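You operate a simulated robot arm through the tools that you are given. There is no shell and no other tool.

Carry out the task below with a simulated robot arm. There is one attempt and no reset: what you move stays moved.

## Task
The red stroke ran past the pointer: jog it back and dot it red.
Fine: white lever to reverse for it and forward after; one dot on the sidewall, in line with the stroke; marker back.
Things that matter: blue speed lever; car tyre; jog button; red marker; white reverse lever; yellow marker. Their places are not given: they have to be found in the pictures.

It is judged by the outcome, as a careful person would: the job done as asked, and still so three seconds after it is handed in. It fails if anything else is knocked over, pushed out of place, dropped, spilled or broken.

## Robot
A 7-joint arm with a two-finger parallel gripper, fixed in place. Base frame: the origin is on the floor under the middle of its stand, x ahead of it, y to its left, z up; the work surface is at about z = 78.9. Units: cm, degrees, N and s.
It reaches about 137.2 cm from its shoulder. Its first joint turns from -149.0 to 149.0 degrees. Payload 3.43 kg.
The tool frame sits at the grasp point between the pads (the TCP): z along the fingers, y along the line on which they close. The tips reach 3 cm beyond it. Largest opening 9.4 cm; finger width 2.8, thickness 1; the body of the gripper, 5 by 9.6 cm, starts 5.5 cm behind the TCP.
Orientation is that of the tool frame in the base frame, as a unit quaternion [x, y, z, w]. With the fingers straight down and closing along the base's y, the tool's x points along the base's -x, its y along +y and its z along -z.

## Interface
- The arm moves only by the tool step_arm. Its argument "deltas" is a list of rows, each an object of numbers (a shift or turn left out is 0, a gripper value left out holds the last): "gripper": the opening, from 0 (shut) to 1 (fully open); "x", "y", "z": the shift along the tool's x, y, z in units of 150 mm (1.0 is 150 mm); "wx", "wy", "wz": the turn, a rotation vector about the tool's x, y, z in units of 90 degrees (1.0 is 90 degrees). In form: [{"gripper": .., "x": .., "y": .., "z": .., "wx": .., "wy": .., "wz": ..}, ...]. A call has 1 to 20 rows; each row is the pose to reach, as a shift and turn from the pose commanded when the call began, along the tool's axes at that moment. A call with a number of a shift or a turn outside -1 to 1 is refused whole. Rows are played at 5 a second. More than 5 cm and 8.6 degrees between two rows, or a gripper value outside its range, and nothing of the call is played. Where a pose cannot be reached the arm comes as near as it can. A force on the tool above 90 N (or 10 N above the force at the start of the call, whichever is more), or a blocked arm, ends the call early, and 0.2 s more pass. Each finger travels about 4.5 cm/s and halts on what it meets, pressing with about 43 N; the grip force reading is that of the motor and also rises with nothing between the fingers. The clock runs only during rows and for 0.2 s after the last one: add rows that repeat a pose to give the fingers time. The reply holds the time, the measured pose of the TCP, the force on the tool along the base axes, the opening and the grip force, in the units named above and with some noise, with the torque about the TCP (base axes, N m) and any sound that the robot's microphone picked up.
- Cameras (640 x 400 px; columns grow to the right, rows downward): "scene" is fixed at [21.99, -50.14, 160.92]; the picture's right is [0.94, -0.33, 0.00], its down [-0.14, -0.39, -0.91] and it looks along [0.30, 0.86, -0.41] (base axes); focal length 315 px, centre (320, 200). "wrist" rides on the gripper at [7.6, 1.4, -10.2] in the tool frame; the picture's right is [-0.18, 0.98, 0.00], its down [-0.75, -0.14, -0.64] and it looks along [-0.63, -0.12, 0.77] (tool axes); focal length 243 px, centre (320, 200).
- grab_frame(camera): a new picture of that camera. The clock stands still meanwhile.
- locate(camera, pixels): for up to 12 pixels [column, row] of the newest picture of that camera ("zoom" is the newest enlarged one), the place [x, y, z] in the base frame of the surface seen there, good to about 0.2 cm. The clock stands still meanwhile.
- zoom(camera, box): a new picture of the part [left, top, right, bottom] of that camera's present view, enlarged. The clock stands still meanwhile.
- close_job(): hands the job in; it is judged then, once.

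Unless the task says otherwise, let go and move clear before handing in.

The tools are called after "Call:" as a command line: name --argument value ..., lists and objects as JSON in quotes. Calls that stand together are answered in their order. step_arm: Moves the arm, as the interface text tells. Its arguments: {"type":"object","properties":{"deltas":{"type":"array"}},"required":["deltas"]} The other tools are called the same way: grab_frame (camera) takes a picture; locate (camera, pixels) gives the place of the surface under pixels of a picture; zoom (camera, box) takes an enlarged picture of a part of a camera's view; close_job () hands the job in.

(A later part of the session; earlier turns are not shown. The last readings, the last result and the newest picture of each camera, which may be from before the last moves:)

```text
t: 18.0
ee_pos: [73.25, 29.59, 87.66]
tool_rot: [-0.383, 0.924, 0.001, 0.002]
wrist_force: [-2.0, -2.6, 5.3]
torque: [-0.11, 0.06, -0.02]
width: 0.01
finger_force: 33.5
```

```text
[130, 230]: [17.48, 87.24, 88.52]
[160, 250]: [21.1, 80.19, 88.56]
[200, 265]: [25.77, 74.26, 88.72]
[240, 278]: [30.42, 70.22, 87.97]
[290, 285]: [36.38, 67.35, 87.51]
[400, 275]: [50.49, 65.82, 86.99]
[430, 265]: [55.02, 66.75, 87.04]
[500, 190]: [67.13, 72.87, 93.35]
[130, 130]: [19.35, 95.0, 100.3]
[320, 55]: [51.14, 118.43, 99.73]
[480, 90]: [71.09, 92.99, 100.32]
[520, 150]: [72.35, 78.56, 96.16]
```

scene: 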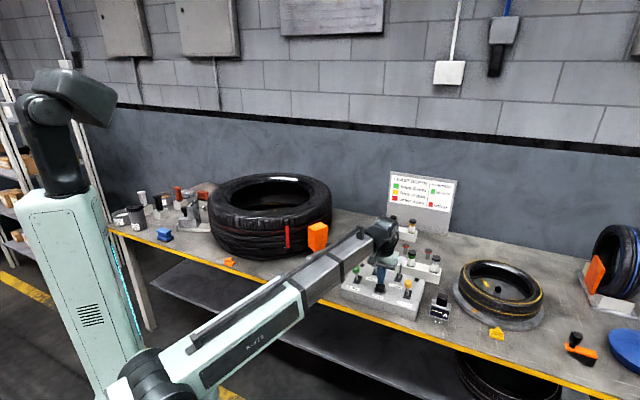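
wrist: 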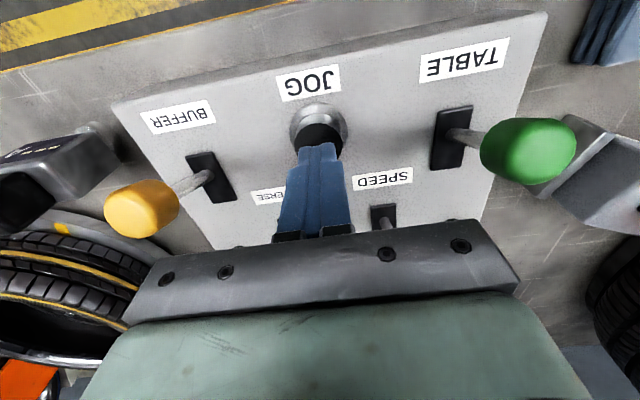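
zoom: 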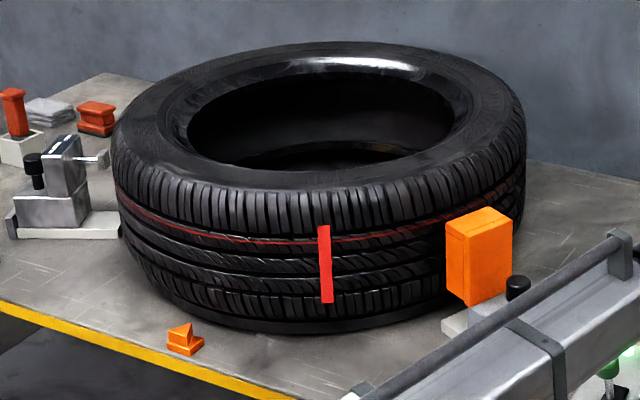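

Fitting the tread points puts the tyre centre near (47.0, 97.0). The pointer is at ≈225.7° and the stroke is now at ≈258.8°, moving at about 16°/s, so roughly 33° remain. I'll hold for 1.4 s, then re-measure.

Call:
step_arm --deltas '[{"gripper": 0}, {"gripper": 0}, {"gripper": 0}, {"gripper": 0}, {"gripper": 0}, {"gripper": 0}]'

Call:
zoom --camera "scene" --box '[200, 160, 340, 280]'

```text
t: 19.4
ee_pos: [73.3, 29.66, 87.78]
tool_rot: [-0.382, 0.924, 0.001, 0.001]
wrist_force: [-0.8, -0.3, 5.5]
torque: [-0.07, 0.05, -0.02]
width: 0.03
finger_force: 32.9
```

```text
3.33 times, centred on (270, 220) of scene
```

zoom: 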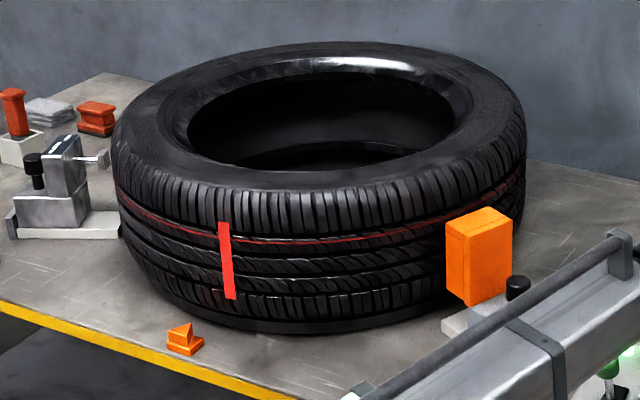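

Call:
locate --camera "zoom" --pixels '[[224, 232], [226, 250], [227, 265], [229, 285], [231, 295]]'

```text
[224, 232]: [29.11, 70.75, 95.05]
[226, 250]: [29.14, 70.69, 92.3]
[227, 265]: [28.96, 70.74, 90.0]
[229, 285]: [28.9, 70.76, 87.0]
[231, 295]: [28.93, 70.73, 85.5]
```

The stroke is now at ≈235.5°, so about 9.8° remain at ~16.6°/s. I'll hold 0.2 s more, then release in the same call, and measure the coast.

Call:
step_arm --deltas '[{"gripper": 0}, {"gripper": 0, "z": -0.12}, {"z": -0.12}, {"z": -0.12}]'

Call:
zoom --camera "scene" --box '[200, 160, 340, 280]'

```text
t: 20.4
ee_pos: [73.21, 29.47, 89.51]
tool_rot: [-0.382, 0.924, 0.001, 0.002]
wrist_force: [0.4, 0.0, 0.9]
torque: [0.01, 0.04, -0.03]
width: 0.0
finger_force: 32.9
```

```text
3.33 times, centred on (270, 220) of scene
```

zoom: 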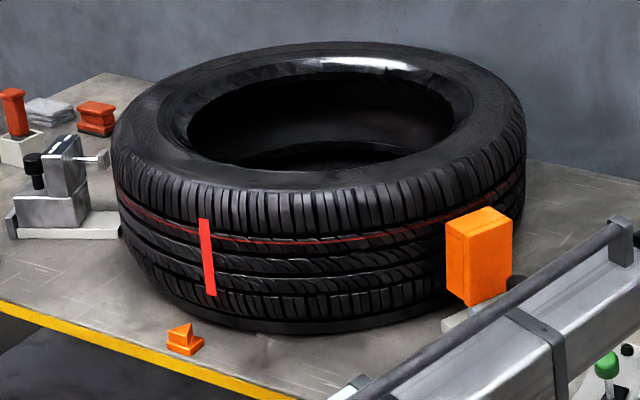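

Call:
locate --camera "zoom" --pixels '[[204, 225], [206, 245], [207, 260], [209, 275], [211, 290]]'

Call:
zoom --camera "scene" --box '[210, 215, 260, 275]'

```text
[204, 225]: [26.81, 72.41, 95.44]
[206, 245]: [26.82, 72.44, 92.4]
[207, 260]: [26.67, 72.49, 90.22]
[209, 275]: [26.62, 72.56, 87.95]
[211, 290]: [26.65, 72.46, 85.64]
```

```text
6.67 times, centred on (235, 245) of scene
```

zoom: 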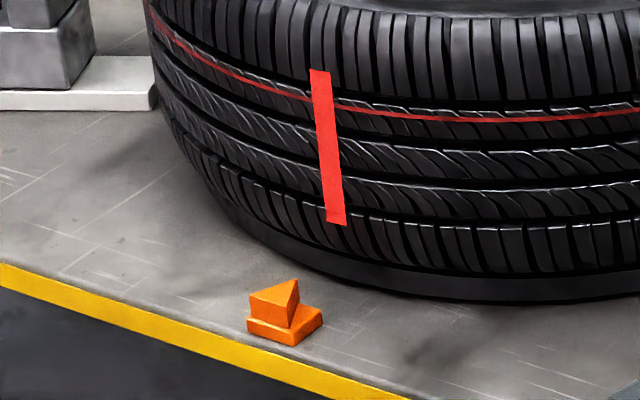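

The stroke is at ≈230.3° and the pointer at ≈225.7°, so about 4.6° remain. I'll do a quick tap, expecting roughly 2.5–3°.

Call:
step_arm --deltas '[{"gripper": 0, "z": 0.07}, {"z": 0.13}, {"z": 0.0}, {"z": 0.0}]'

Call:
zoom --camera "scene" --box '[210, 215, 260, 275]'

```text
t: 21.4
ee_pos: [73.27, 29.58, 89.52]
tool_rot: [-0.383, 0.924, 0.0, 0.001]
wrist_force: [0.2, 0.0, 0.3]
torque: [0.03, -0.01, 0.0]
width: 0.01
finger_force: 33.1
heard: click
```

```text
6.67 times, centred on (235, 245) of scene
```

zoom: 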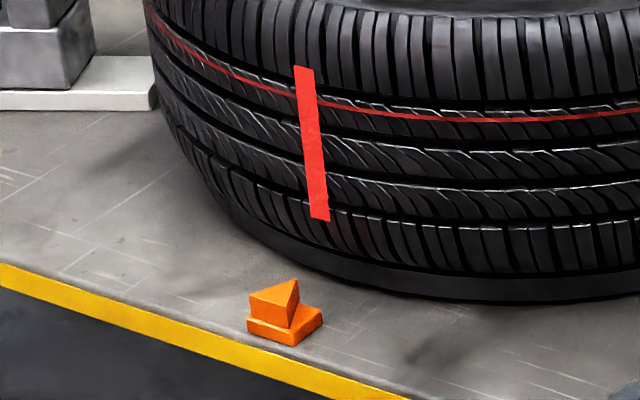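

Call:
locate --camera "zoom" --pixels '[[305, 90], [308, 120], [312, 150], [316, 185], [320, 213], [300, 75], [296, 285], [290, 305], [320, 310], [285, 340]]'

```text
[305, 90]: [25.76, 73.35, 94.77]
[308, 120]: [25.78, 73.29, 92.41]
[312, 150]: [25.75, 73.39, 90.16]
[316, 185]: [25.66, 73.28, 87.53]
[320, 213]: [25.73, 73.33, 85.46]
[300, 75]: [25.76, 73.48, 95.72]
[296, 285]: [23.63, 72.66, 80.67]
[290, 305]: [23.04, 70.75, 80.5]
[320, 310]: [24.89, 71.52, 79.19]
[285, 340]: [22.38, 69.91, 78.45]
```

The stroke is at ≈228.0° and the pointer line at ≈225.9°. The last tap gave 2.3°, so one more identical tap should align it.

Call:
step_arm --deltas '[{"gripper": 0, "z": 0.07}, {"z": 0.13}, {"z": 0.0}, {"z": 0.0}]'

Call:
zoom --camera "scene" --box '[210, 215, 260, 275]'

Call:
locate --camera "zoom" --pixels '[[290, 85], [295, 120], [299, 150], [303, 185], [306, 205]]'

```text
t: 22.4
ee_pos: [73.32, 29.37, 89.68]
tool_rot: [-0.382, 0.924, 0.001, 0.001]
wrist_force: [0.3, -0.1, -0.3]
torque: [0.01, 0.0, -0.02]
width: 0.0
finger_force: 32.9
heard: click
```

```text
6.67 times, centred on (235, 245) of scene
```

zoom: 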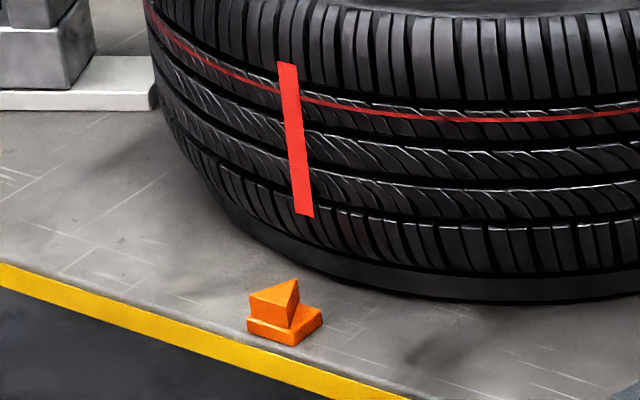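

```text
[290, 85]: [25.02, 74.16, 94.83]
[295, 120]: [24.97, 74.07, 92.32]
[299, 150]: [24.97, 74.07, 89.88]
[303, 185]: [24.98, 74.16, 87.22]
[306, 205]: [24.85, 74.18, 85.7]
```

The stroke is now at ≈226.0°, in line with the pointer (225.7–226.1°). Next I'll lift clear and locate the white lever's reversed knob so I can push it back to forward.

Call:
step_arm --deltas '[{"gripper": 0, "z": -0.3}, {"z": -0.6}, {"z": -0.85}, {"z": -0.85}]'

Call:
grab_frame --camera "wrist"

Call:
zoom --camera "scene" --box '[335, 220, 455, 325]'

```text
t: 23.4
ee_pos: [73.37, 29.55, 102.25]
tool_rot: [-0.383, 0.924, 0.001, 0.001]
wrist_force: [-0.7, -0.1, 0.8]
torque: [0.02, 0.01, 0.0]
width: 0.0
finger_force: 32.8
```

```text
taken
```

wrist: 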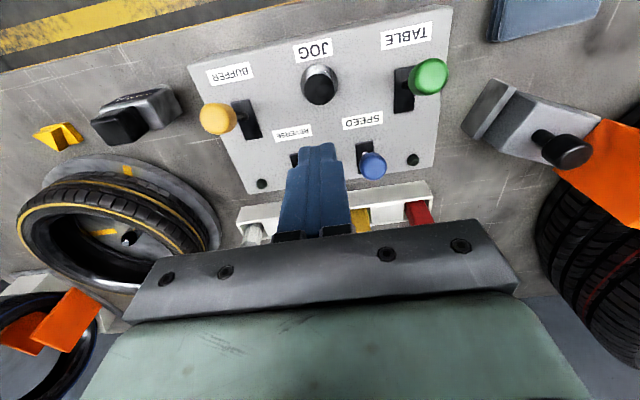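

```text
3.81 times, centred on (395, 272) of scene
```

zoom: 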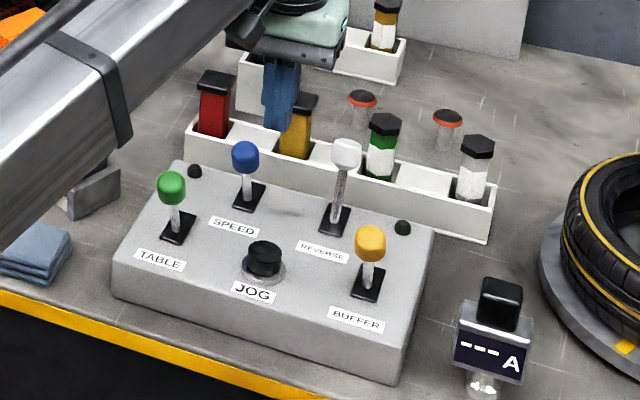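

Call:
locate --camera "zoom" --pixels '[[346, 152], [335, 155], [358, 155], [346, 142], [338, 200], [333, 220], [382, 125], [382, 165], [343, 175]]'

```text
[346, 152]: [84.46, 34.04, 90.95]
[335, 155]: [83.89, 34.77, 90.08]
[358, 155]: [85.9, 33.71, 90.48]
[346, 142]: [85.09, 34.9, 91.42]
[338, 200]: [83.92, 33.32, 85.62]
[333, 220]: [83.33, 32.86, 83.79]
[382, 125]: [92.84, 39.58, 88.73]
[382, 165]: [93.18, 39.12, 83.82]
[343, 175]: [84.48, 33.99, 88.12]
```

The reversed knob is centred near (85.3, 34.9, 90.6). I'll move over it at height to its far side, at about (87.75, 37.55), then lower in the gap in front of the marker rack.

Call:
step_arm --deltas '[{"gripper": 0, "x": -0.25, "y": -0.075}, {"x": -0.5, "y": -0.15}, {"x": -0.75, "y": -0.225}, {"x": -1.0, "y": -0.3}, {"x": -1.0, "y": -0.3}]'

Call:
step_arm --deltas '[{"gripper": 0, "x": -0.06}, {"x": -0.06, "z": 0.25}, {"x": -0.06, "z": 0.4}, {"x": -0.06, "z": 0.4}]'

Call:
grab_frame --camera "wrist"

Call:
zoom --camera "scene" --box '[335, 220, 455, 325]'

```text
t: 24.6
ee_pos: [87.13, 37.01, 102.19]
tool_rot: [-0.382, 0.924, 0.001, 0.002]
wrist_force: [-0.9, 0.1, -0.4]
torque: [0.03, -0.01, -0.01]
width: 0.0
finger_force: 33.5
```

```text
t: 25.6
ee_pos: [87.77, 37.61, 96.2]
tool_rot: [-0.383, 0.924, 0.0, 0.001]
wrist_force: [-0.7, -0.2, 0.5]
torque: [0.02, -0.01, 0.01]
width: 0.0
finger_force: 32.9
```

```text
taken
```

wrist: 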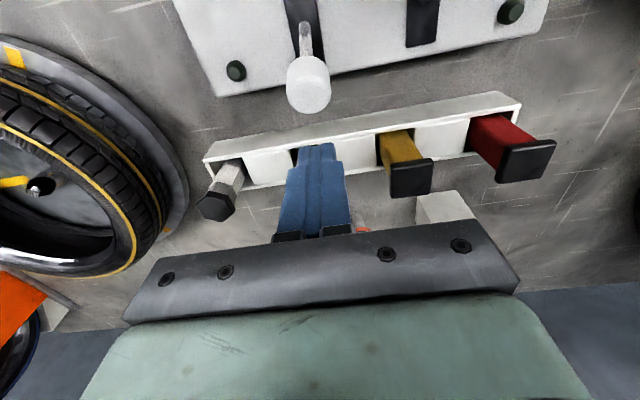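

```text
3.81 times, centred on (395, 272) of scene
```

zoom: 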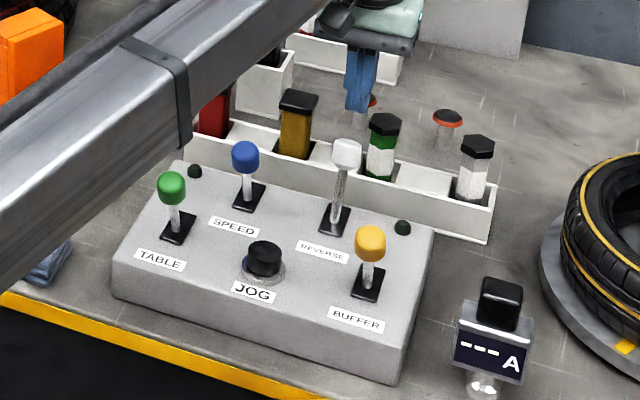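

The fingers are behind the white knob and in front of the rack, at (87.8, 37.6). I'll lower to z≈91.5 and push back toward the operator side in small steps.

Call:
step_arm --deltas '[{"gripper": 0, "z": 0.16}, {"z": 0.31}, {"z": 0.31}, {"z": 0.31, "x": 0.05}, {"z": 0.31, "x": 0.1}, {"z": 0.31, "x": 0.15}, {"z": 0.31, "x": 0.2}, {"z": 0.31, "x": 0.25}, {"z": 0.31, "x": 0.3}]'

Call:
zoom --camera "scene" --box '[335, 220, 455, 325]'

```text
t: 27.6
ee_pos: [84.53, 34.28, 91.66]
tool_rot: [-0.382, 0.924, 0.0, 0.002]
wrist_force: [-0.3, -0.4, 0.1]
torque: [0.0, 0.02, 0.01]
width: 0.0
finger_force: 32.5
```

```text
3.81 times, centred on (395, 272) of scene
```

zoom: 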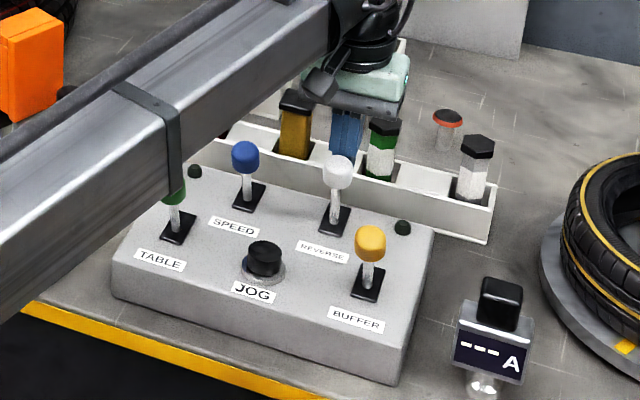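

The lever is coming back with negligible force and is now near upright. I'll continue pushing toward the forward stop.

Call:
step_arm --deltas '[{"gripper": 0, "x": 0.04}, {"x": 0.08}, {"x": 0.11}, {"x": 0.13}]'

Call:
zoom --camera "scene" --box '[335, 220, 455, 325]'

```text
t: 28.6
ee_pos: [83.59, 33.43, 91.63]
tool_rot: [-0.384, 0.923, 0.003, 0.009]
wrist_force: [37.9, 33.3, 6.6]
torque: [1.06, -0.19, 0.08]
width: 0.0
finger_force: 32.6
```

```text
3.81 times, centred on (395, 272) of scene
```

zoom: 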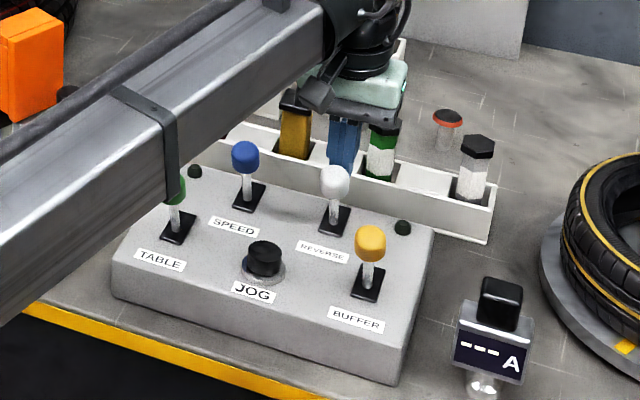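

The force jumped to about 50 N at the stop, so the lever is at its forward end. I'll back off immediately and compare its lean with the other levers.

Call:
step_arm --deltas '[{"gripper": 0, "x": -0.1}, {"x": -0.25}, {"x": -0.3}, {"x": -0.3, "z": -0.3}, {"x": -0.3, "z": -0.6}, {"x": -0.3, "z": -0.8}]'

Call:
zoom --camera "scene" --box '[335, 220, 455, 325]'

Call:
grab_frame --camera "wrist"

```text
t: 30.0
ee_pos: [86.15, 36.11, 103.77]
tool_rot: [-0.383, 0.924, 0.001, 0.001]
wrist_force: [0.1, -0.6, 0.3]
torque: [0.01, 0.0, 0.01]
width: 0.0
finger_force: 32.8
```

```text
3.81 times, centred on (395, 272) of scene
```

zoom: 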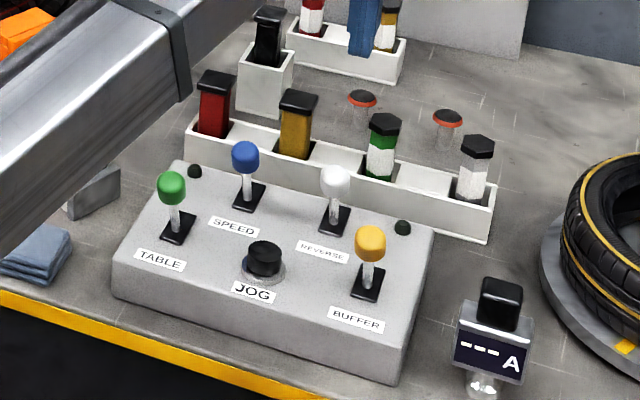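

```text
taken
```

wrist: 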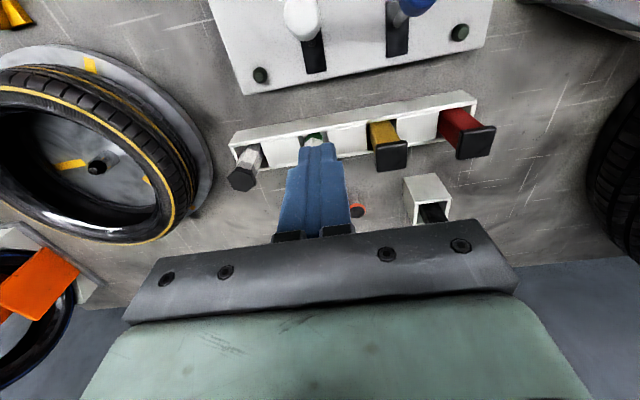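

The white lever is back at its original lean (knob at zoom (335,182), matching its start position) and the panel is otherwise unchanged. Next I'll view the racks closely to locate the red stick and decide which item is the marker.

Call:
zoom --camera "wrist" --box '[360, 80, 520, 230]'

Call:
locate --camera "zoom" --pixels '[[345, 125], [270, 185], [360, 205], [470, 145], [385, 120]]'

Call:
zoom --camera "scene" --box '[365, 205, 425, 265]'

```text
2.67 times, centred on (440, 155) of wrist
```

zoom: 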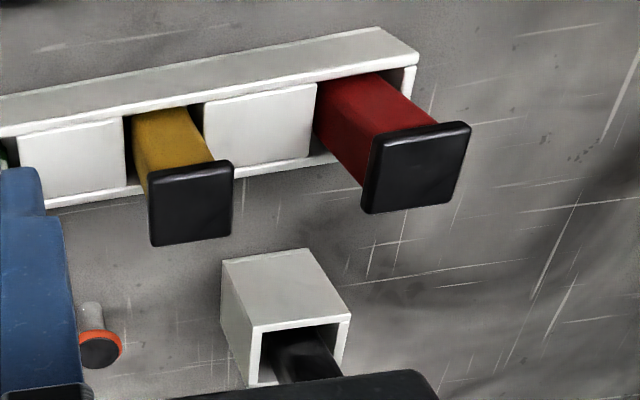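

```text
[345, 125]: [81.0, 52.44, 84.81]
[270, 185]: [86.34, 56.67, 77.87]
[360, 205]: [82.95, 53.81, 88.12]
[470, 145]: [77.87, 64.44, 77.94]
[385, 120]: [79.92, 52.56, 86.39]
```

```text
6.67 times, centred on (395, 235) of scene
```

zoom: 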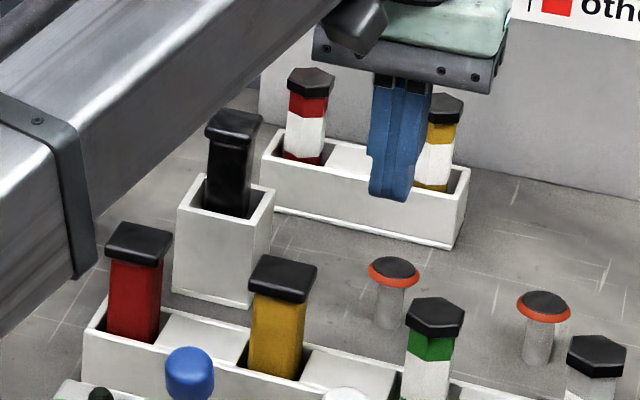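

The hex sticks look like paper-wrapped crayons while the square ones are plain capped bodies; I'll check the tip of the square red one after lifting it. First I'll get accurate cap corners.

Call:
zoom --camera "wrist" --box '[360, 80, 520, 230]'

Call:
locate --camera "zoom" --pixels '[[382, 140], [463, 130], [448, 198], [369, 207], [416, 168], [320, 85], [400, 75], [265, 120], [330, 150]]'

```text
2.67 times, centred on (440, 155) of wrist
```

zoom: 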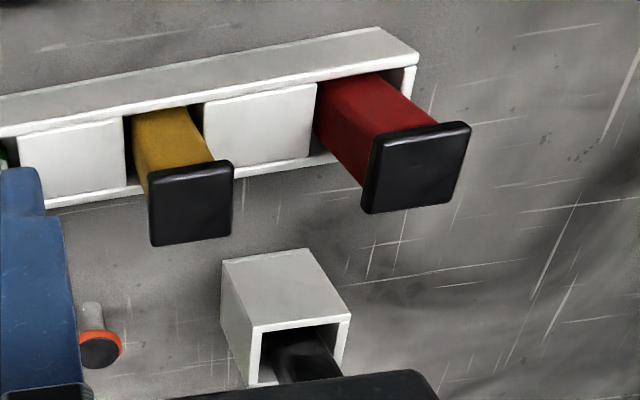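

```text
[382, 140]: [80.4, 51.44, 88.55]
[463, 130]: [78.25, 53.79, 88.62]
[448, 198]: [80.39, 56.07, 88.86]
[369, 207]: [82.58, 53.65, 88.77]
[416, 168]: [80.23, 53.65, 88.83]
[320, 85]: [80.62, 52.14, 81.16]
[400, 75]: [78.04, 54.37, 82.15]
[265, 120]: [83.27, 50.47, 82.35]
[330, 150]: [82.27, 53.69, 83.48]
```

The red cap is a ~3.4 cm square centred at (80.4, 53.75), aligned with the 45° rack. I'll move above it and open the fingers to about 6.6 cm.

Call:
step_arm --deltas '[{"gripper": 0, "x": -0.1, "y": 0.2}, {"x": -0.2, "y": 0.4}, {"x": -0.3, "y": 0.6}, {"x": -0.4, "y": 0.8}, {"gripper": 0.7, "x": -0.4, "y": 0.8}]'

Call:
step_arm --deltas '[{"gripper": 0.7, "x": -0.08, "y": 0.15}, {"x": -0.161, "y": 0.303}, {"x": -0.161, "y": 0.303}, {"x": -0.161, "y": 0.303}]'

Call:
grab_frame --camera "wrist"

Call:
grab_frame --camera "scene"

```text
t: 31.2
ee_pos: [82.03, 48.76, 103.57]
tool_rot: [-0.383, 0.924, 0.001, 0.002]
wrist_force: [0.5, -0.2, 0.9]
torque: [0.0, 0.02, 0.02]
width: 3.23
finger_force: 0.1
```

```text
t: 32.2
ee_pos: [80.44, 53.82, 103.47]
tool_rot: [-0.382, 0.924, 0.001, 0.002]
wrist_force: [-0.6, -1.5, 0.1]
torque: [-0.03, 0.01, 0.01]
width: 6.58
finger_force: 0.0
```

```text
taken
```

wrist: 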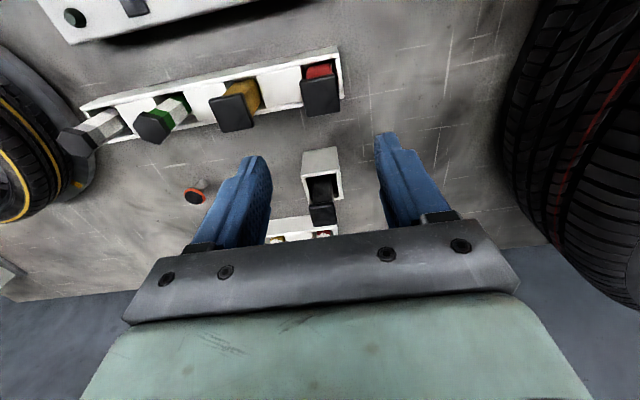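

```text
taken
```

scene: 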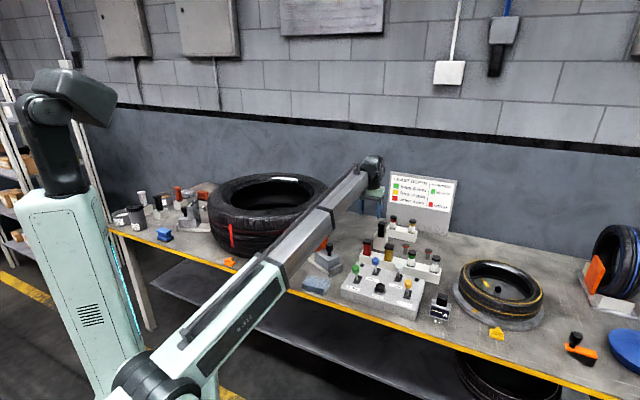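

The red cap is centred between the fingers at (320,95), as predicted. I'll descend around it, first to TCP z≈92.

Call:
step_arm --deltas '[{"gripper": 0.7, "z": 0.25}, {"z": 0.5}, {"z": 0.76}, {"z": 0.76}]'

Call:
grab_frame --camera "wrist"

```text
t: 33.2
ee_pos: [80.51, 53.78, 92.5]
tool_rot: [-0.382, 0.924, 0.001, 0.001]
wrist_force: [-0.2, -0.9, 0.0]
torque: [0.0, 0.0, 0.02]
width: 6.57
finger_force: 0.0
```

```text
taken
```

wrist: 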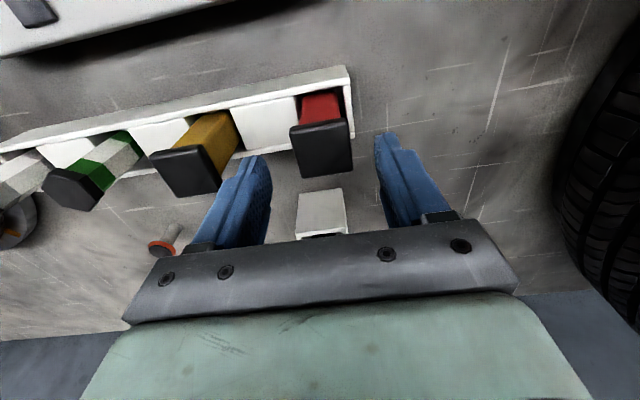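

The red cap sits midway between the fingers with good clearance from the yellow one. I'll descend 6 cm to TCP z≈86.5 and close gently.

Call:
step_arm --deltas '[{"gripper": 0.7, "z": 0.2}, {"z": 0.3}, {"z": 0.4}, {"z": 0.4}, {"gripper": 0.5, "z": 0.4}, {"gripper": 0.3, "z": 0.4}, {"gripper": 0.2, "z": 0.4}, {"gripper": 0.2, "z": 0.4}, {"gripper": 0.2, "z": 0.4}]'

Call:
grab_frame --camera "wrist"

Call:
zoom --camera "scene" --box '[335, 200, 455, 305]'

```text
t: 35.2
ee_pos: [80.6, 53.89, 86.44]
tool_rot: [-0.382, 0.924, 0.0, 0.002]
wrist_force: [0.1, -0.5, -0.7]
torque: [0.02, 0.01, 0.0]
width: 4.05
finger_force: 43.1
```

```text
taken
```

wrist: 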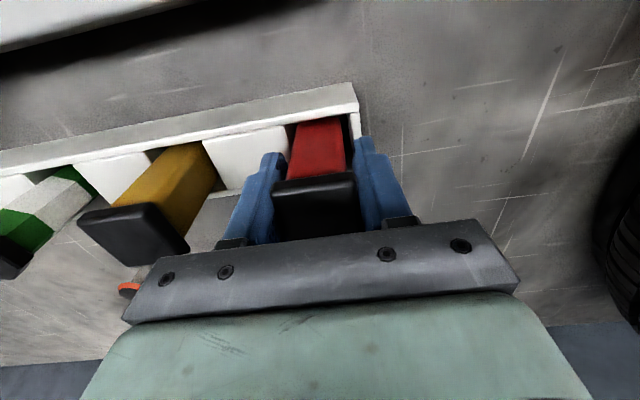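

```text
3.81 times, centred on (395, 252) of scene
```

zoom: 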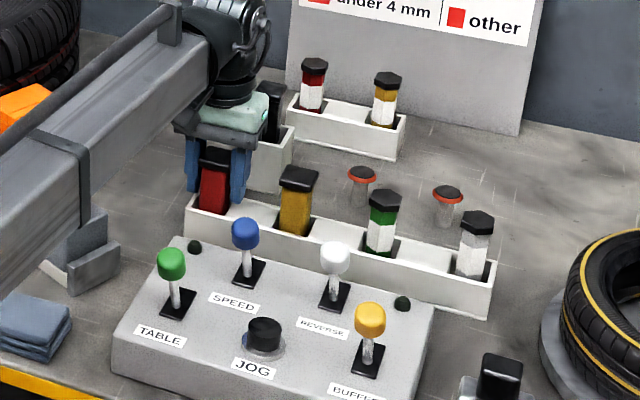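

The gripper closed at 4.05 cm with full grip force on the red stick's cap. I'll lift it straight up about 7 cm and inspect its tip.

Call:
step_arm --deltas '[{"gripper": 0.2, "z": -0.1}, {"z": -0.2}, {"z": -0.35}, {"z": -0.5}, {"z": -0.65}, {"z": -0.8}, {"z": -0.8}]'

Call:
grab_frame --camera "wrist"

Call:
zoom --camera "scene" --box '[335, 160, 455, 265]'

```text
t: 36.8
ee_pos: [80.49, 53.84, 98.39]
tool_rot: [-0.383, 0.924, 0.001, 0.001]
wrist_force: [1.5, 0.0, -0.5]
torque: [0.01, -0.02, -0.01]
width: 4.07
finger_force: 43.3
```

```text
taken
```

wrist: 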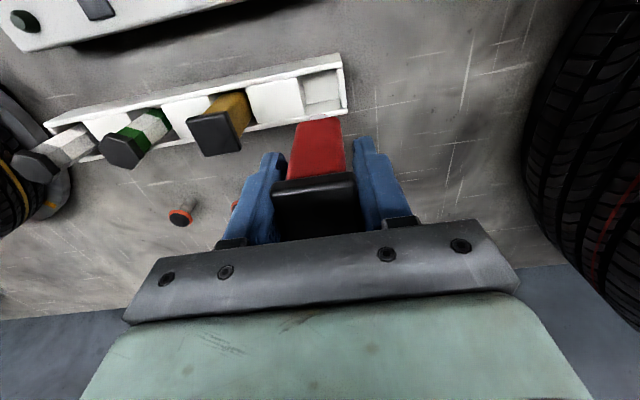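

```text
3.81 times, centred on (395, 212) of scene
```

zoom: 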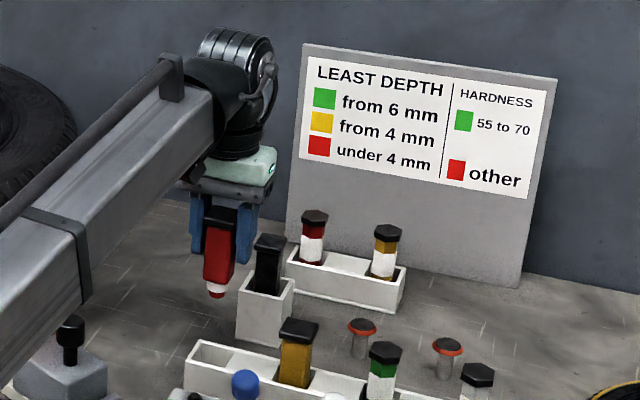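

The lifted red stick has a narrow white collar and a red nib at zoom (216,290), which is a felt-tip marker. I'll zoom in and locate the nib to measure its offset from the TCP.

Call:
zoom --camera "scene" --box '[360, 200, 400, 245]'

Call:
locate --camera "zoom" --pixels '[[270, 360], [265, 330], [270, 345], [250, 250], [290, 250], [280, 150]]'

Call:
zoom --camera "wrist" --box '[260, 90, 380, 200]'

```text
8.89 times, centred on (380, 222) of scene
```

zoom: 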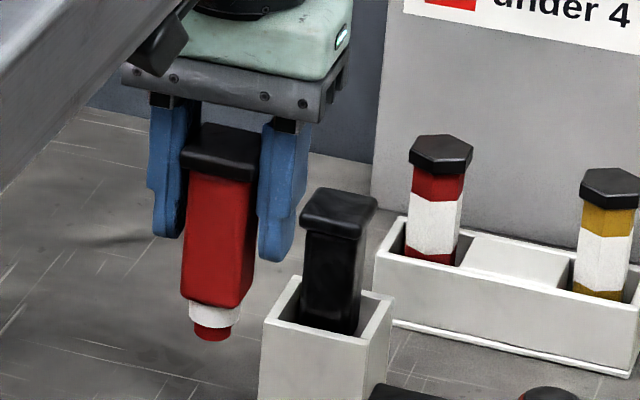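

```text
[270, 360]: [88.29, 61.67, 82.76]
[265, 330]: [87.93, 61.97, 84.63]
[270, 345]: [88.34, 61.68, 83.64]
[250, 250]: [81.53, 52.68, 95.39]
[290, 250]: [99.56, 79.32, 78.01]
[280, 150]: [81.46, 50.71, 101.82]
```

```text
3.64 times, centred on (320, 145) of wrist
```

zoom: 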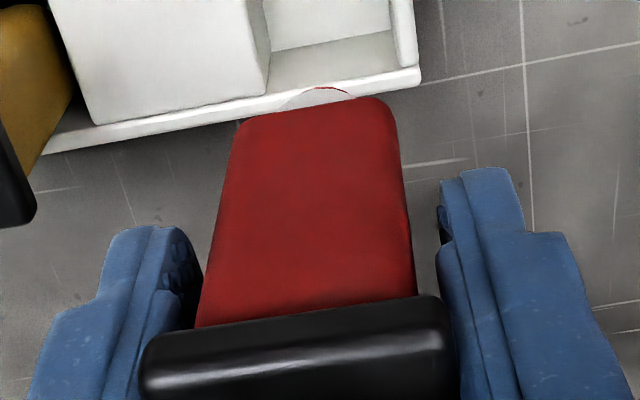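

The nib with white collar confirms a marker; the nib is at zoom (212,333). I'll locate it.

Call:
zoom --camera "scene" --box '[360, 200, 400, 245]'

Call:
locate --camera "zoom" --pixels '[[212, 337], [212, 332], [213, 318], [215, 295], [195, 330], [228, 330], [220, 140], [222, 170]]'

```text
8.89 times, centred on (380, 222) of scene
```

zoom: 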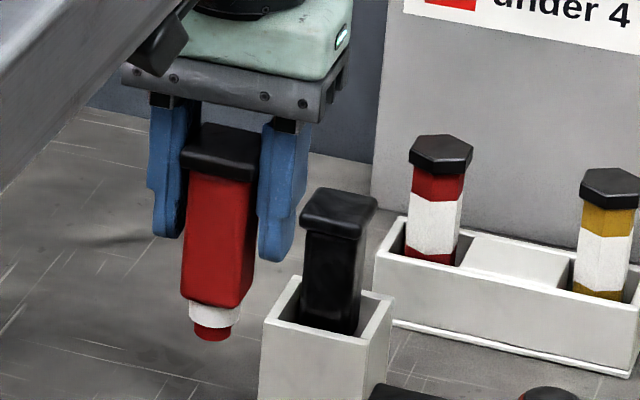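

```text
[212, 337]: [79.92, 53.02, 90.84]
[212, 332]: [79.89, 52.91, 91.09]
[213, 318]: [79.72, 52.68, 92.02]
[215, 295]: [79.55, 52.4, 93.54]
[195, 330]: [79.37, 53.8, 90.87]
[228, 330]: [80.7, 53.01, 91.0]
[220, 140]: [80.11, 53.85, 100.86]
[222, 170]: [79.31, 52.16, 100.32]
```

The nib is about 7.7 cm below the TCP and centred on it. I'll raise to z≈111 so the nib clears the tyre top at 100.3, then travel toward the dot point near (29, 78.3), on the stroke's radial line.

Call:
step_arm --deltas '[{"gripper": 0.2, "z": -0.21}, {"z": -0.42}, {"z": -0.63}, {"z": -0.84}, {"z": -0.84}]'

Call:
step_arm --deltas '[{"gripper": 0.2, "x": 0.08, "y": 0.225}, {"x": 0.16, "y": 0.45}, {"x": 0.24, "y": 0.675}, {"x": 0.32, "y": 0.9}]'

Call:
grab_frame --camera "scene"

```text
t: 38.0
ee_pos: [80.54, 53.76, 110.85]
tool_rot: [-0.382, 0.924, 0.0, 0.002]
wrist_force: [0.1, -0.4, -1.0]
torque: [-0.03, -0.03, 0.01]
width: 4.05
finger_force: 42.9
```

```text
t: 39.0
ee_pos: [67.66, 59.9, 110.85]
tool_rot: [-0.383, 0.924, 0.001, 0.003]
wrist_force: [-0.3, 0.1, -1.0]
torque: [0.04, -0.03, 0.03]
width: 4.04
finger_force: 43.0
```

```text
taken
```

scene: 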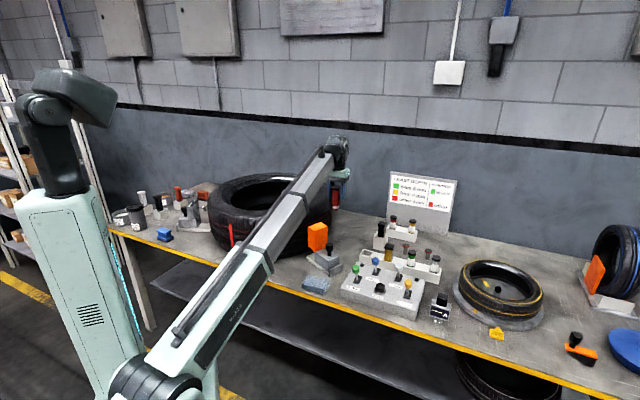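

The marker is held steadily (width 4.05) and the path is clear, with the stroke visible at (231,235). I'll continue toward the dot point.

Call:
step_arm --deltas '[{"gripper": 0.2, "x": 0.08, "y": 0.225}, {"x": 0.16, "y": 0.45}, {"x": 0.24, "y": 0.675}, {"x": 0.32, "y": 0.9}]'

Call:
step_arm --deltas '[{"gripper": 0.2, "x": 0.08, "y": 0.225}, {"x": 0.16, "y": 0.45}, {"x": 0.24, "y": 0.675}, {"x": 0.3, "y": 0.85}]'

Call:
grab_frame --camera "scene"

Call:
grab_frame --camera "wrist"

```text
t: 40.0
ee_pos: [54.7, 65.89, 110.77]
tool_rot: [-0.383, 0.924, 0.001, 0.002]
wrist_force: [0.4, -0.4, -1.4]
torque: [0.01, 0.01, -0.01]
width: 4.07
finger_force: 42.6
```

```text
t: 41.0
ee_pos: [42.47, 71.9, 110.77]
tool_rot: [-0.383, 0.924, 0.0, 0.002]
wrist_force: [-0.3, -0.3, -0.4]
torque: [0.0, 0.02, -0.01]
width: 4.06
finger_force: 43.0
```

```text
taken
```

scene: 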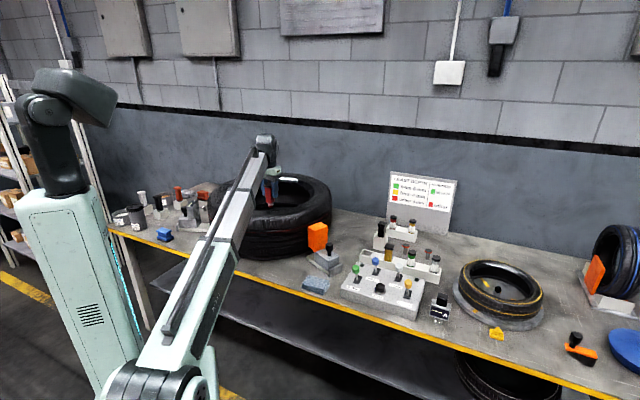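

```text
taken
```

wrist: 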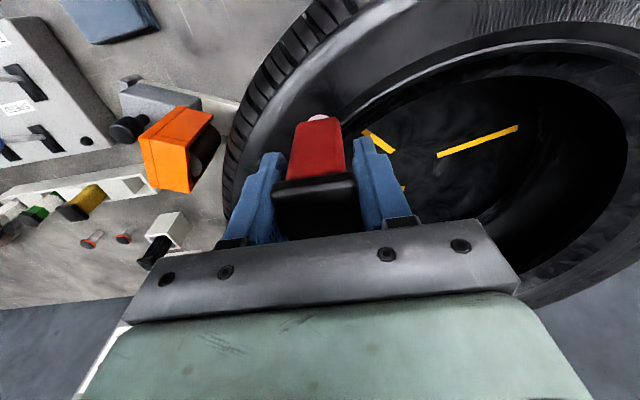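

The marker is over the tyre at (42.5, 71.9) with its nib clear. I'll make the final lateral move to (29.0, 78.3) at this height and then check the sidewall below.

Call:
step_arm --deltas '[{"gripper": 0.2, "x": 0.084, "y": 0.234}, {"x": 0.168, "y": 0.468}, {"x": 0.252, "y": 0.702}, {"x": 0.335, "y": 0.936}, {"x": 0.335, "y": 0.936}]'

Call:
grab_frame --camera "scene"

Call:
grab_frame --camera "wrist"

```text
t: 42.2
ee_pos: [28.96, 78.44, 110.83]
tool_rot: [-0.382, 0.924, 0.001, 0.002]
wrist_force: [-0.2, -0.1, -0.3]
torque: [0.01, 0.0, -0.03]
width: 4.07
finger_force: 43.0
```

```text
taken
```

scene: 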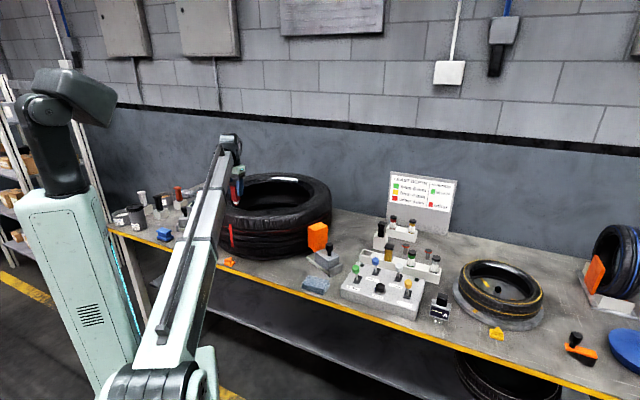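

```text
taken
```

wrist: 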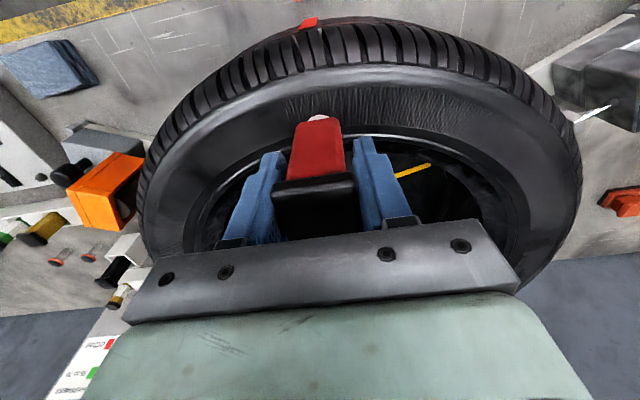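

The wrist camera looks radially over the tyre: the stroke's top end shows at (310,22) and the marker at (320,130) above the sidewall. I'll locate the stroke and sidewall points to verify alignment.

Call:
locate --camera "wrist" --pixels '[[310, 23], [303, 24], [316, 20], [320, 50], [320, 75], [320, 100], [280, 100], [360, 100], [360, 140], [270, 145]]'

Call:
zoom --camera "wrist" --box '[240, 0, 400, 130]'

Call:
zoom --camera "scene" --box '[200, 150, 290, 270]'

```text
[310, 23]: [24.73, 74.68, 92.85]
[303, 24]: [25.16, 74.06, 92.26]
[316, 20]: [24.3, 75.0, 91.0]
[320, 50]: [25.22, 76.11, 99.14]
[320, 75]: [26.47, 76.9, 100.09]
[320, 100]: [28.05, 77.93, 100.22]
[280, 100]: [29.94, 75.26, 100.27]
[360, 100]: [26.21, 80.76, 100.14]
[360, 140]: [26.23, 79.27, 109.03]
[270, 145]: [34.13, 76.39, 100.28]
```

```text
3.08 times, centred on (320, 65) of wrist
```

zoom: 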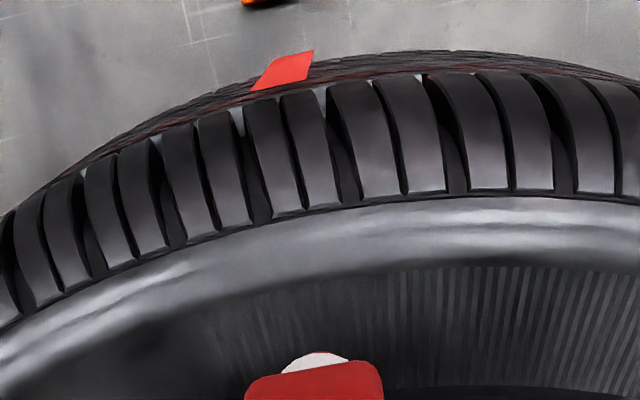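

```text
3.33 times, centred on (245, 210) of scene
```

zoom: 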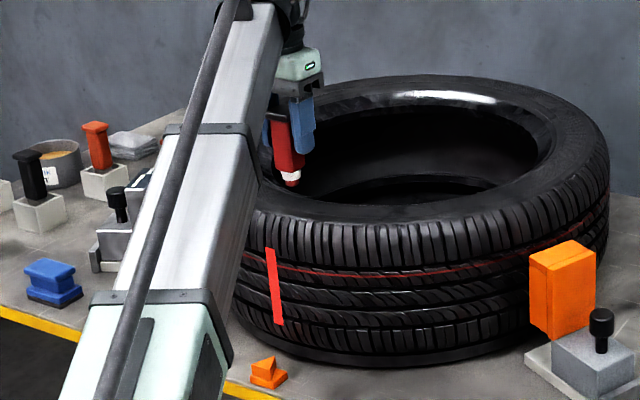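

The TCP is within about 0.1 cm of the stroke's radial line, and the sidewall below is at z≈100.2. I'll measure the nib itself in the scene view.

Call:
zoom --camera "scene" --box '[220, 170, 260, 215]'

```text
8.89 times, centred on (240, 192) of scene
```

zoom: 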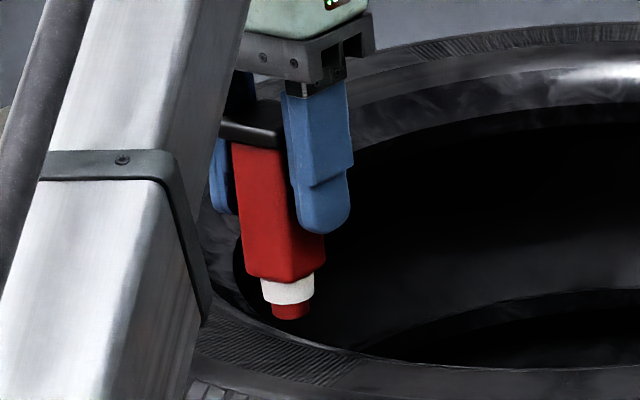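

Call:
locate --camera "zoom" --pixels '[[290, 316], [290, 310], [276, 309], [304, 309], [287, 293], [265, 285], [310, 283], [290, 340], [240, 335], [300, 355]]'

```text
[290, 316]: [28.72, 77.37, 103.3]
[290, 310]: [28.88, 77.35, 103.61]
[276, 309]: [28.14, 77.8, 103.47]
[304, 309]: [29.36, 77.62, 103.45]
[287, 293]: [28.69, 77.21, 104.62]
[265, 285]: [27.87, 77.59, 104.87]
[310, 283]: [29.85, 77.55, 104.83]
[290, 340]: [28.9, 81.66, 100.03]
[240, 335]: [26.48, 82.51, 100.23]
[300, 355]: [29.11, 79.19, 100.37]
```

The nib centre is about (28.8, 78.05) with its bottom at z≈103.1, within 0.1 cm of the stroke's radial line at r≈26.3 on flat sidewall. I'll descend 2.5 cm, then creep down until light contact.

Call:
step_arm --deltas '[{"gripper": 0.2, "z": 0.08}, {"z": 0.13}, {"z": 0.165}, {"z": 0.165}]'

Call:
zoom --camera "scene" --box '[220, 175, 260, 220]'

```text
t: 43.2
ee_pos: [28.94, 78.32, 108.46]
tool_rot: [-0.383, 0.924, 0.0, 0.002]
wrist_force: [0.6, -0.4, -0.3]
torque: [0.01, 0.03, -0.01]
width: 4.03
finger_force: 42.8
```

```text
8.89 times, centred on (240, 198) of scene
```

zoom: 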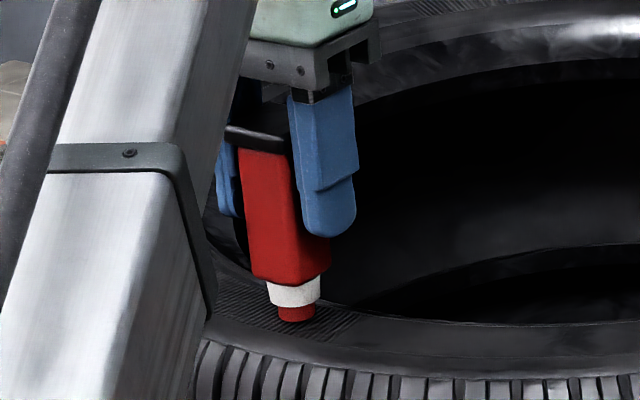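

The nib is just above the sidewall with no contact yet. I'll creep down in 0.15 cm steps.

Call:
step_arm --deltas '[{"gripper": 0.2, "z": 0.01}, {"z": 0.02}, {"z": 0.02}]'

```text
t: 44.0
ee_pos: [29.0, 78.35, 108.18]
tool_rot: [-0.383, 0.924, 0.001, 0.002]
wrist_force: [0.9, 0.0, 15.1]
torque: [-0.01, -0.12, -0.01]
width: 4.07
finger_force: 43.5
```

Contact: 15 N upward at z=108.2. I'll lift straight up and check for the dot.

Call:
step_arm --deltas '[{"gripper": 0.2, "z": -0.05}, {"z": -0.15}, {"z": -0.2}, {"z": -0.2}]'

Call:
zoom --camera "scene" --box '[220, 175, 260, 220]'

Call:
grab_frame --camera "wrist"

```text
t: 45.0
ee_pos: [29.02, 78.3, 111.01]
tool_rot: [-0.383, 0.924, 0.0, 0.002]
wrist_force: [-0.4, 0.0, -0.3]
torque: [0.0, 0.02, -0.01]
width: 4.05
finger_force: 42.6
```

```text
8.89 times, centred on (240, 198) of scene
```

zoom: 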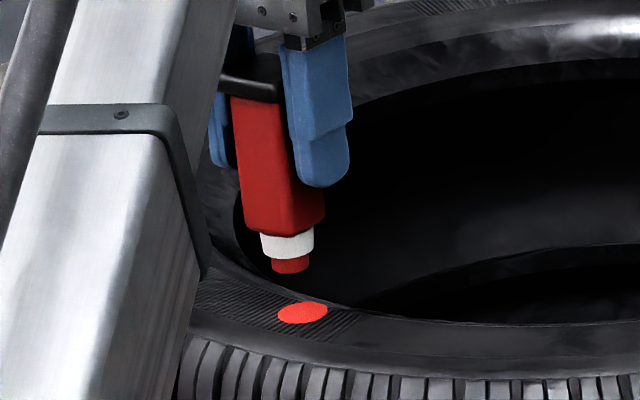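

```text
taken
```

wrist: 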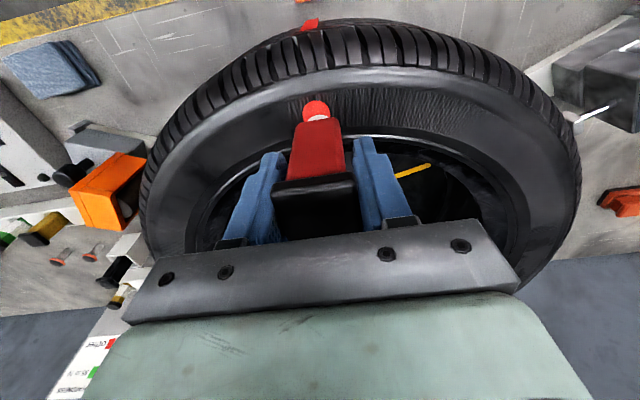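

A single red dot is on the sidewall at zoom (303,313) and wrist (317,112). I'll locate it to confirm it lines up with the stroke.

Call:
locate --camera "zoom" --pixels '[[303, 313], [280, 315], [325, 311]]'

Call:
locate --camera "wrist" --pixels '[[317, 107], [306, 108], [327, 108], [309, 24]]'

```text
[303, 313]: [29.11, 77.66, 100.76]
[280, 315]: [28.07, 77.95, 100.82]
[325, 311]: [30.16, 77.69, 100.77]
```

```text
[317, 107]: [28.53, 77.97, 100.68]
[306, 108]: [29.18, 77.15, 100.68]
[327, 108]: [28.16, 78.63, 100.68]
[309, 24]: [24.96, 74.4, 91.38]
```

The dot centre is (28.9, 77.8), at ≈226.5° against the stroke's ≈226.0°, so it is in line. Now I'll retrace the path at z≈111 to return the marker to its slot.

Call:
step_arm --deltas '[{"gripper": 0.2, "x": -0.08, "y": -0.225}, {"x": -0.16, "y": -0.45}, {"x": -0.24, "y": -0.675}, {"x": -0.32, "y": -0.9}]'

Call:
step_arm --deltas '[{"gripper": 0.2, "x": -0.08, "y": -0.225}, {"x": -0.16, "y": -0.45}, {"x": -0.24, "y": -0.675}, {"x": -0.32, "y": -0.9}]'

Call:
step_arm --deltas '[{"gripper": 0.2, "x": -0.08, "y": -0.225}, {"x": -0.16, "y": -0.45}, {"x": -0.24, "y": -0.675}, {"x": -0.32, "y": -0.9}]'

```text
t: 46.0
ee_pos: [41.78, 72.31, 110.99]
tool_rot: [-0.383, 0.924, 0.001, 0.002]
wrist_force: [-0.5, 0.4, -1.6]
torque: [0.0, 0.01, -0.02]
width: 4.05
finger_force: 42.7
```

```text
t: 47.0
ee_pos: [54.66, 65.85, 111.2]
tool_rot: [-0.383, 0.924, 0.001, 0.001]
wrist_force: [-0.2, 0.9, -0.4]
torque: [0.03, -0.04, -0.02]
width: 4.04
finger_force: 42.7
```

```text
t: 48.0
ee_pos: [67.61, 59.78, 111.33]
tool_rot: [-0.382, 0.924, 0.002, 0.002]
wrist_force: [0.0, 0.9, -0.9]
torque: [0.01, 0.02, 0.0]
width: 4.06
finger_force: 43.7
```

The marker is still held at 4.05 cm width, and I'm at (67.6, 59.8). I'll use the exact remaining commanded offset to get back over the slot.

Call:
step_arm --deltas '[{"gripper": 0.2, "x": -0.08, "y": -0.222}, {"x": -0.16, "y": -0.444}, {"x": -0.24, "y": -0.666}, {"x": -0.315, "y": -0.886}, {"x": -0.315, "y": -0.886}, {"x": -0.315, "y": -0.886}]'

Call:
grab_frame --camera "wrist"

Call:
zoom --camera "scene" --box '[335, 160, 455, 265]'

```text
t: 49.4
ee_pos: [80.45, 53.79, 111.07]
tool_rot: [-0.383, 0.924, 0.001, 0.001]
wrist_force: [-0.1, 0.3, -0.9]
torque: [-0.01, -0.01, -0.01]
width: 4.05
finger_force: 43.1
```

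```text
taken
```

wrist: 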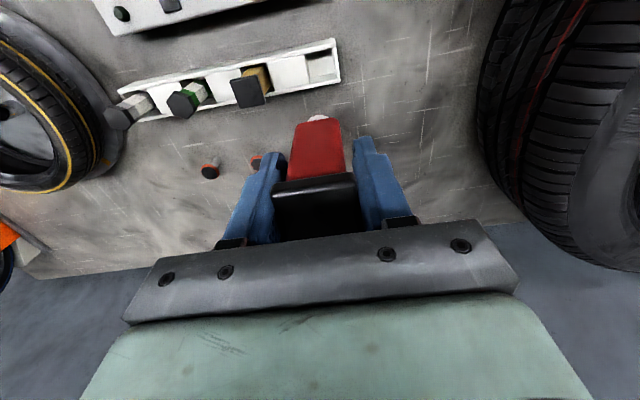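

```text
3.81 times, centred on (395, 212) of scene
```

zoom: 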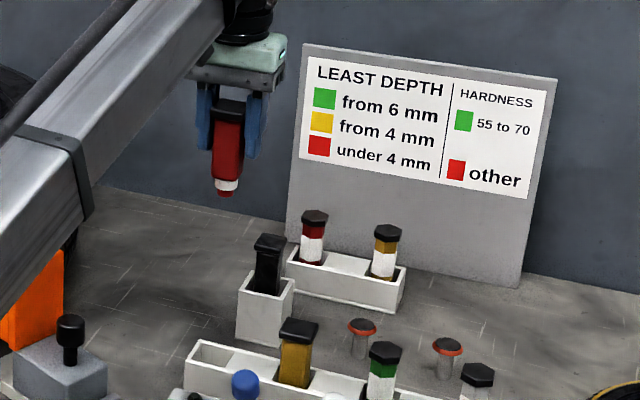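

I'm back over the empty slot, wrist pixel (323,65). I'll zoom in on the held marker to check that it hasn't tilted in the grip.

Call:
zoom --camera "wrist" --box '[260, 90, 380, 200]'

Call:
zoom --camera "scene" --box '[360, 175, 400, 220]'

Call:
locate --camera "zoom" --pixels '[[245, 300], [245, 305], [245, 290], [245, 260], [260, 150]]'

```text
3.64 times, centred on (320, 145) of wrist
```

zoom: 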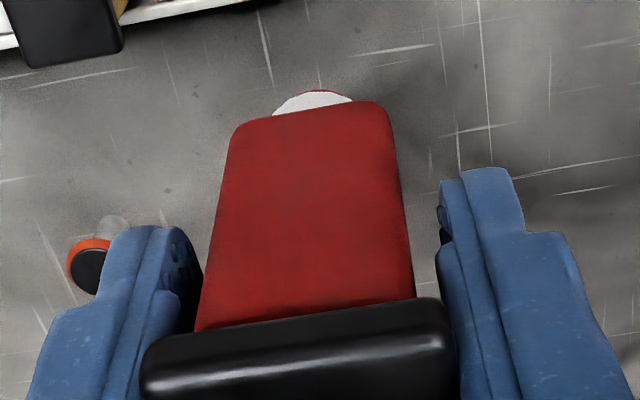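

```text
8.89 times, centred on (380, 198) of scene
```

zoom: 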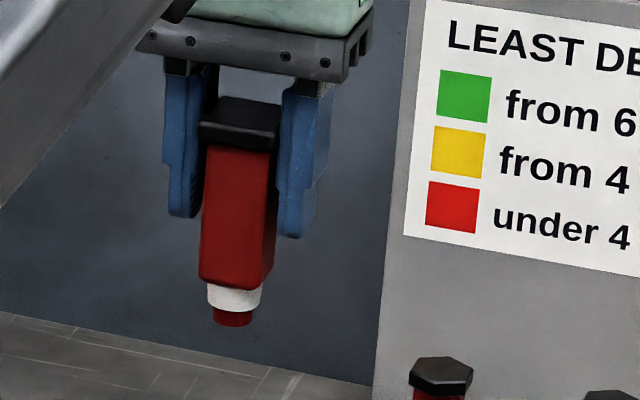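

```text
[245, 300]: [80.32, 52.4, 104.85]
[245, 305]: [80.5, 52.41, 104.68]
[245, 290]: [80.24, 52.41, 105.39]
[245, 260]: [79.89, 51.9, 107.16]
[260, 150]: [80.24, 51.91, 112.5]
```

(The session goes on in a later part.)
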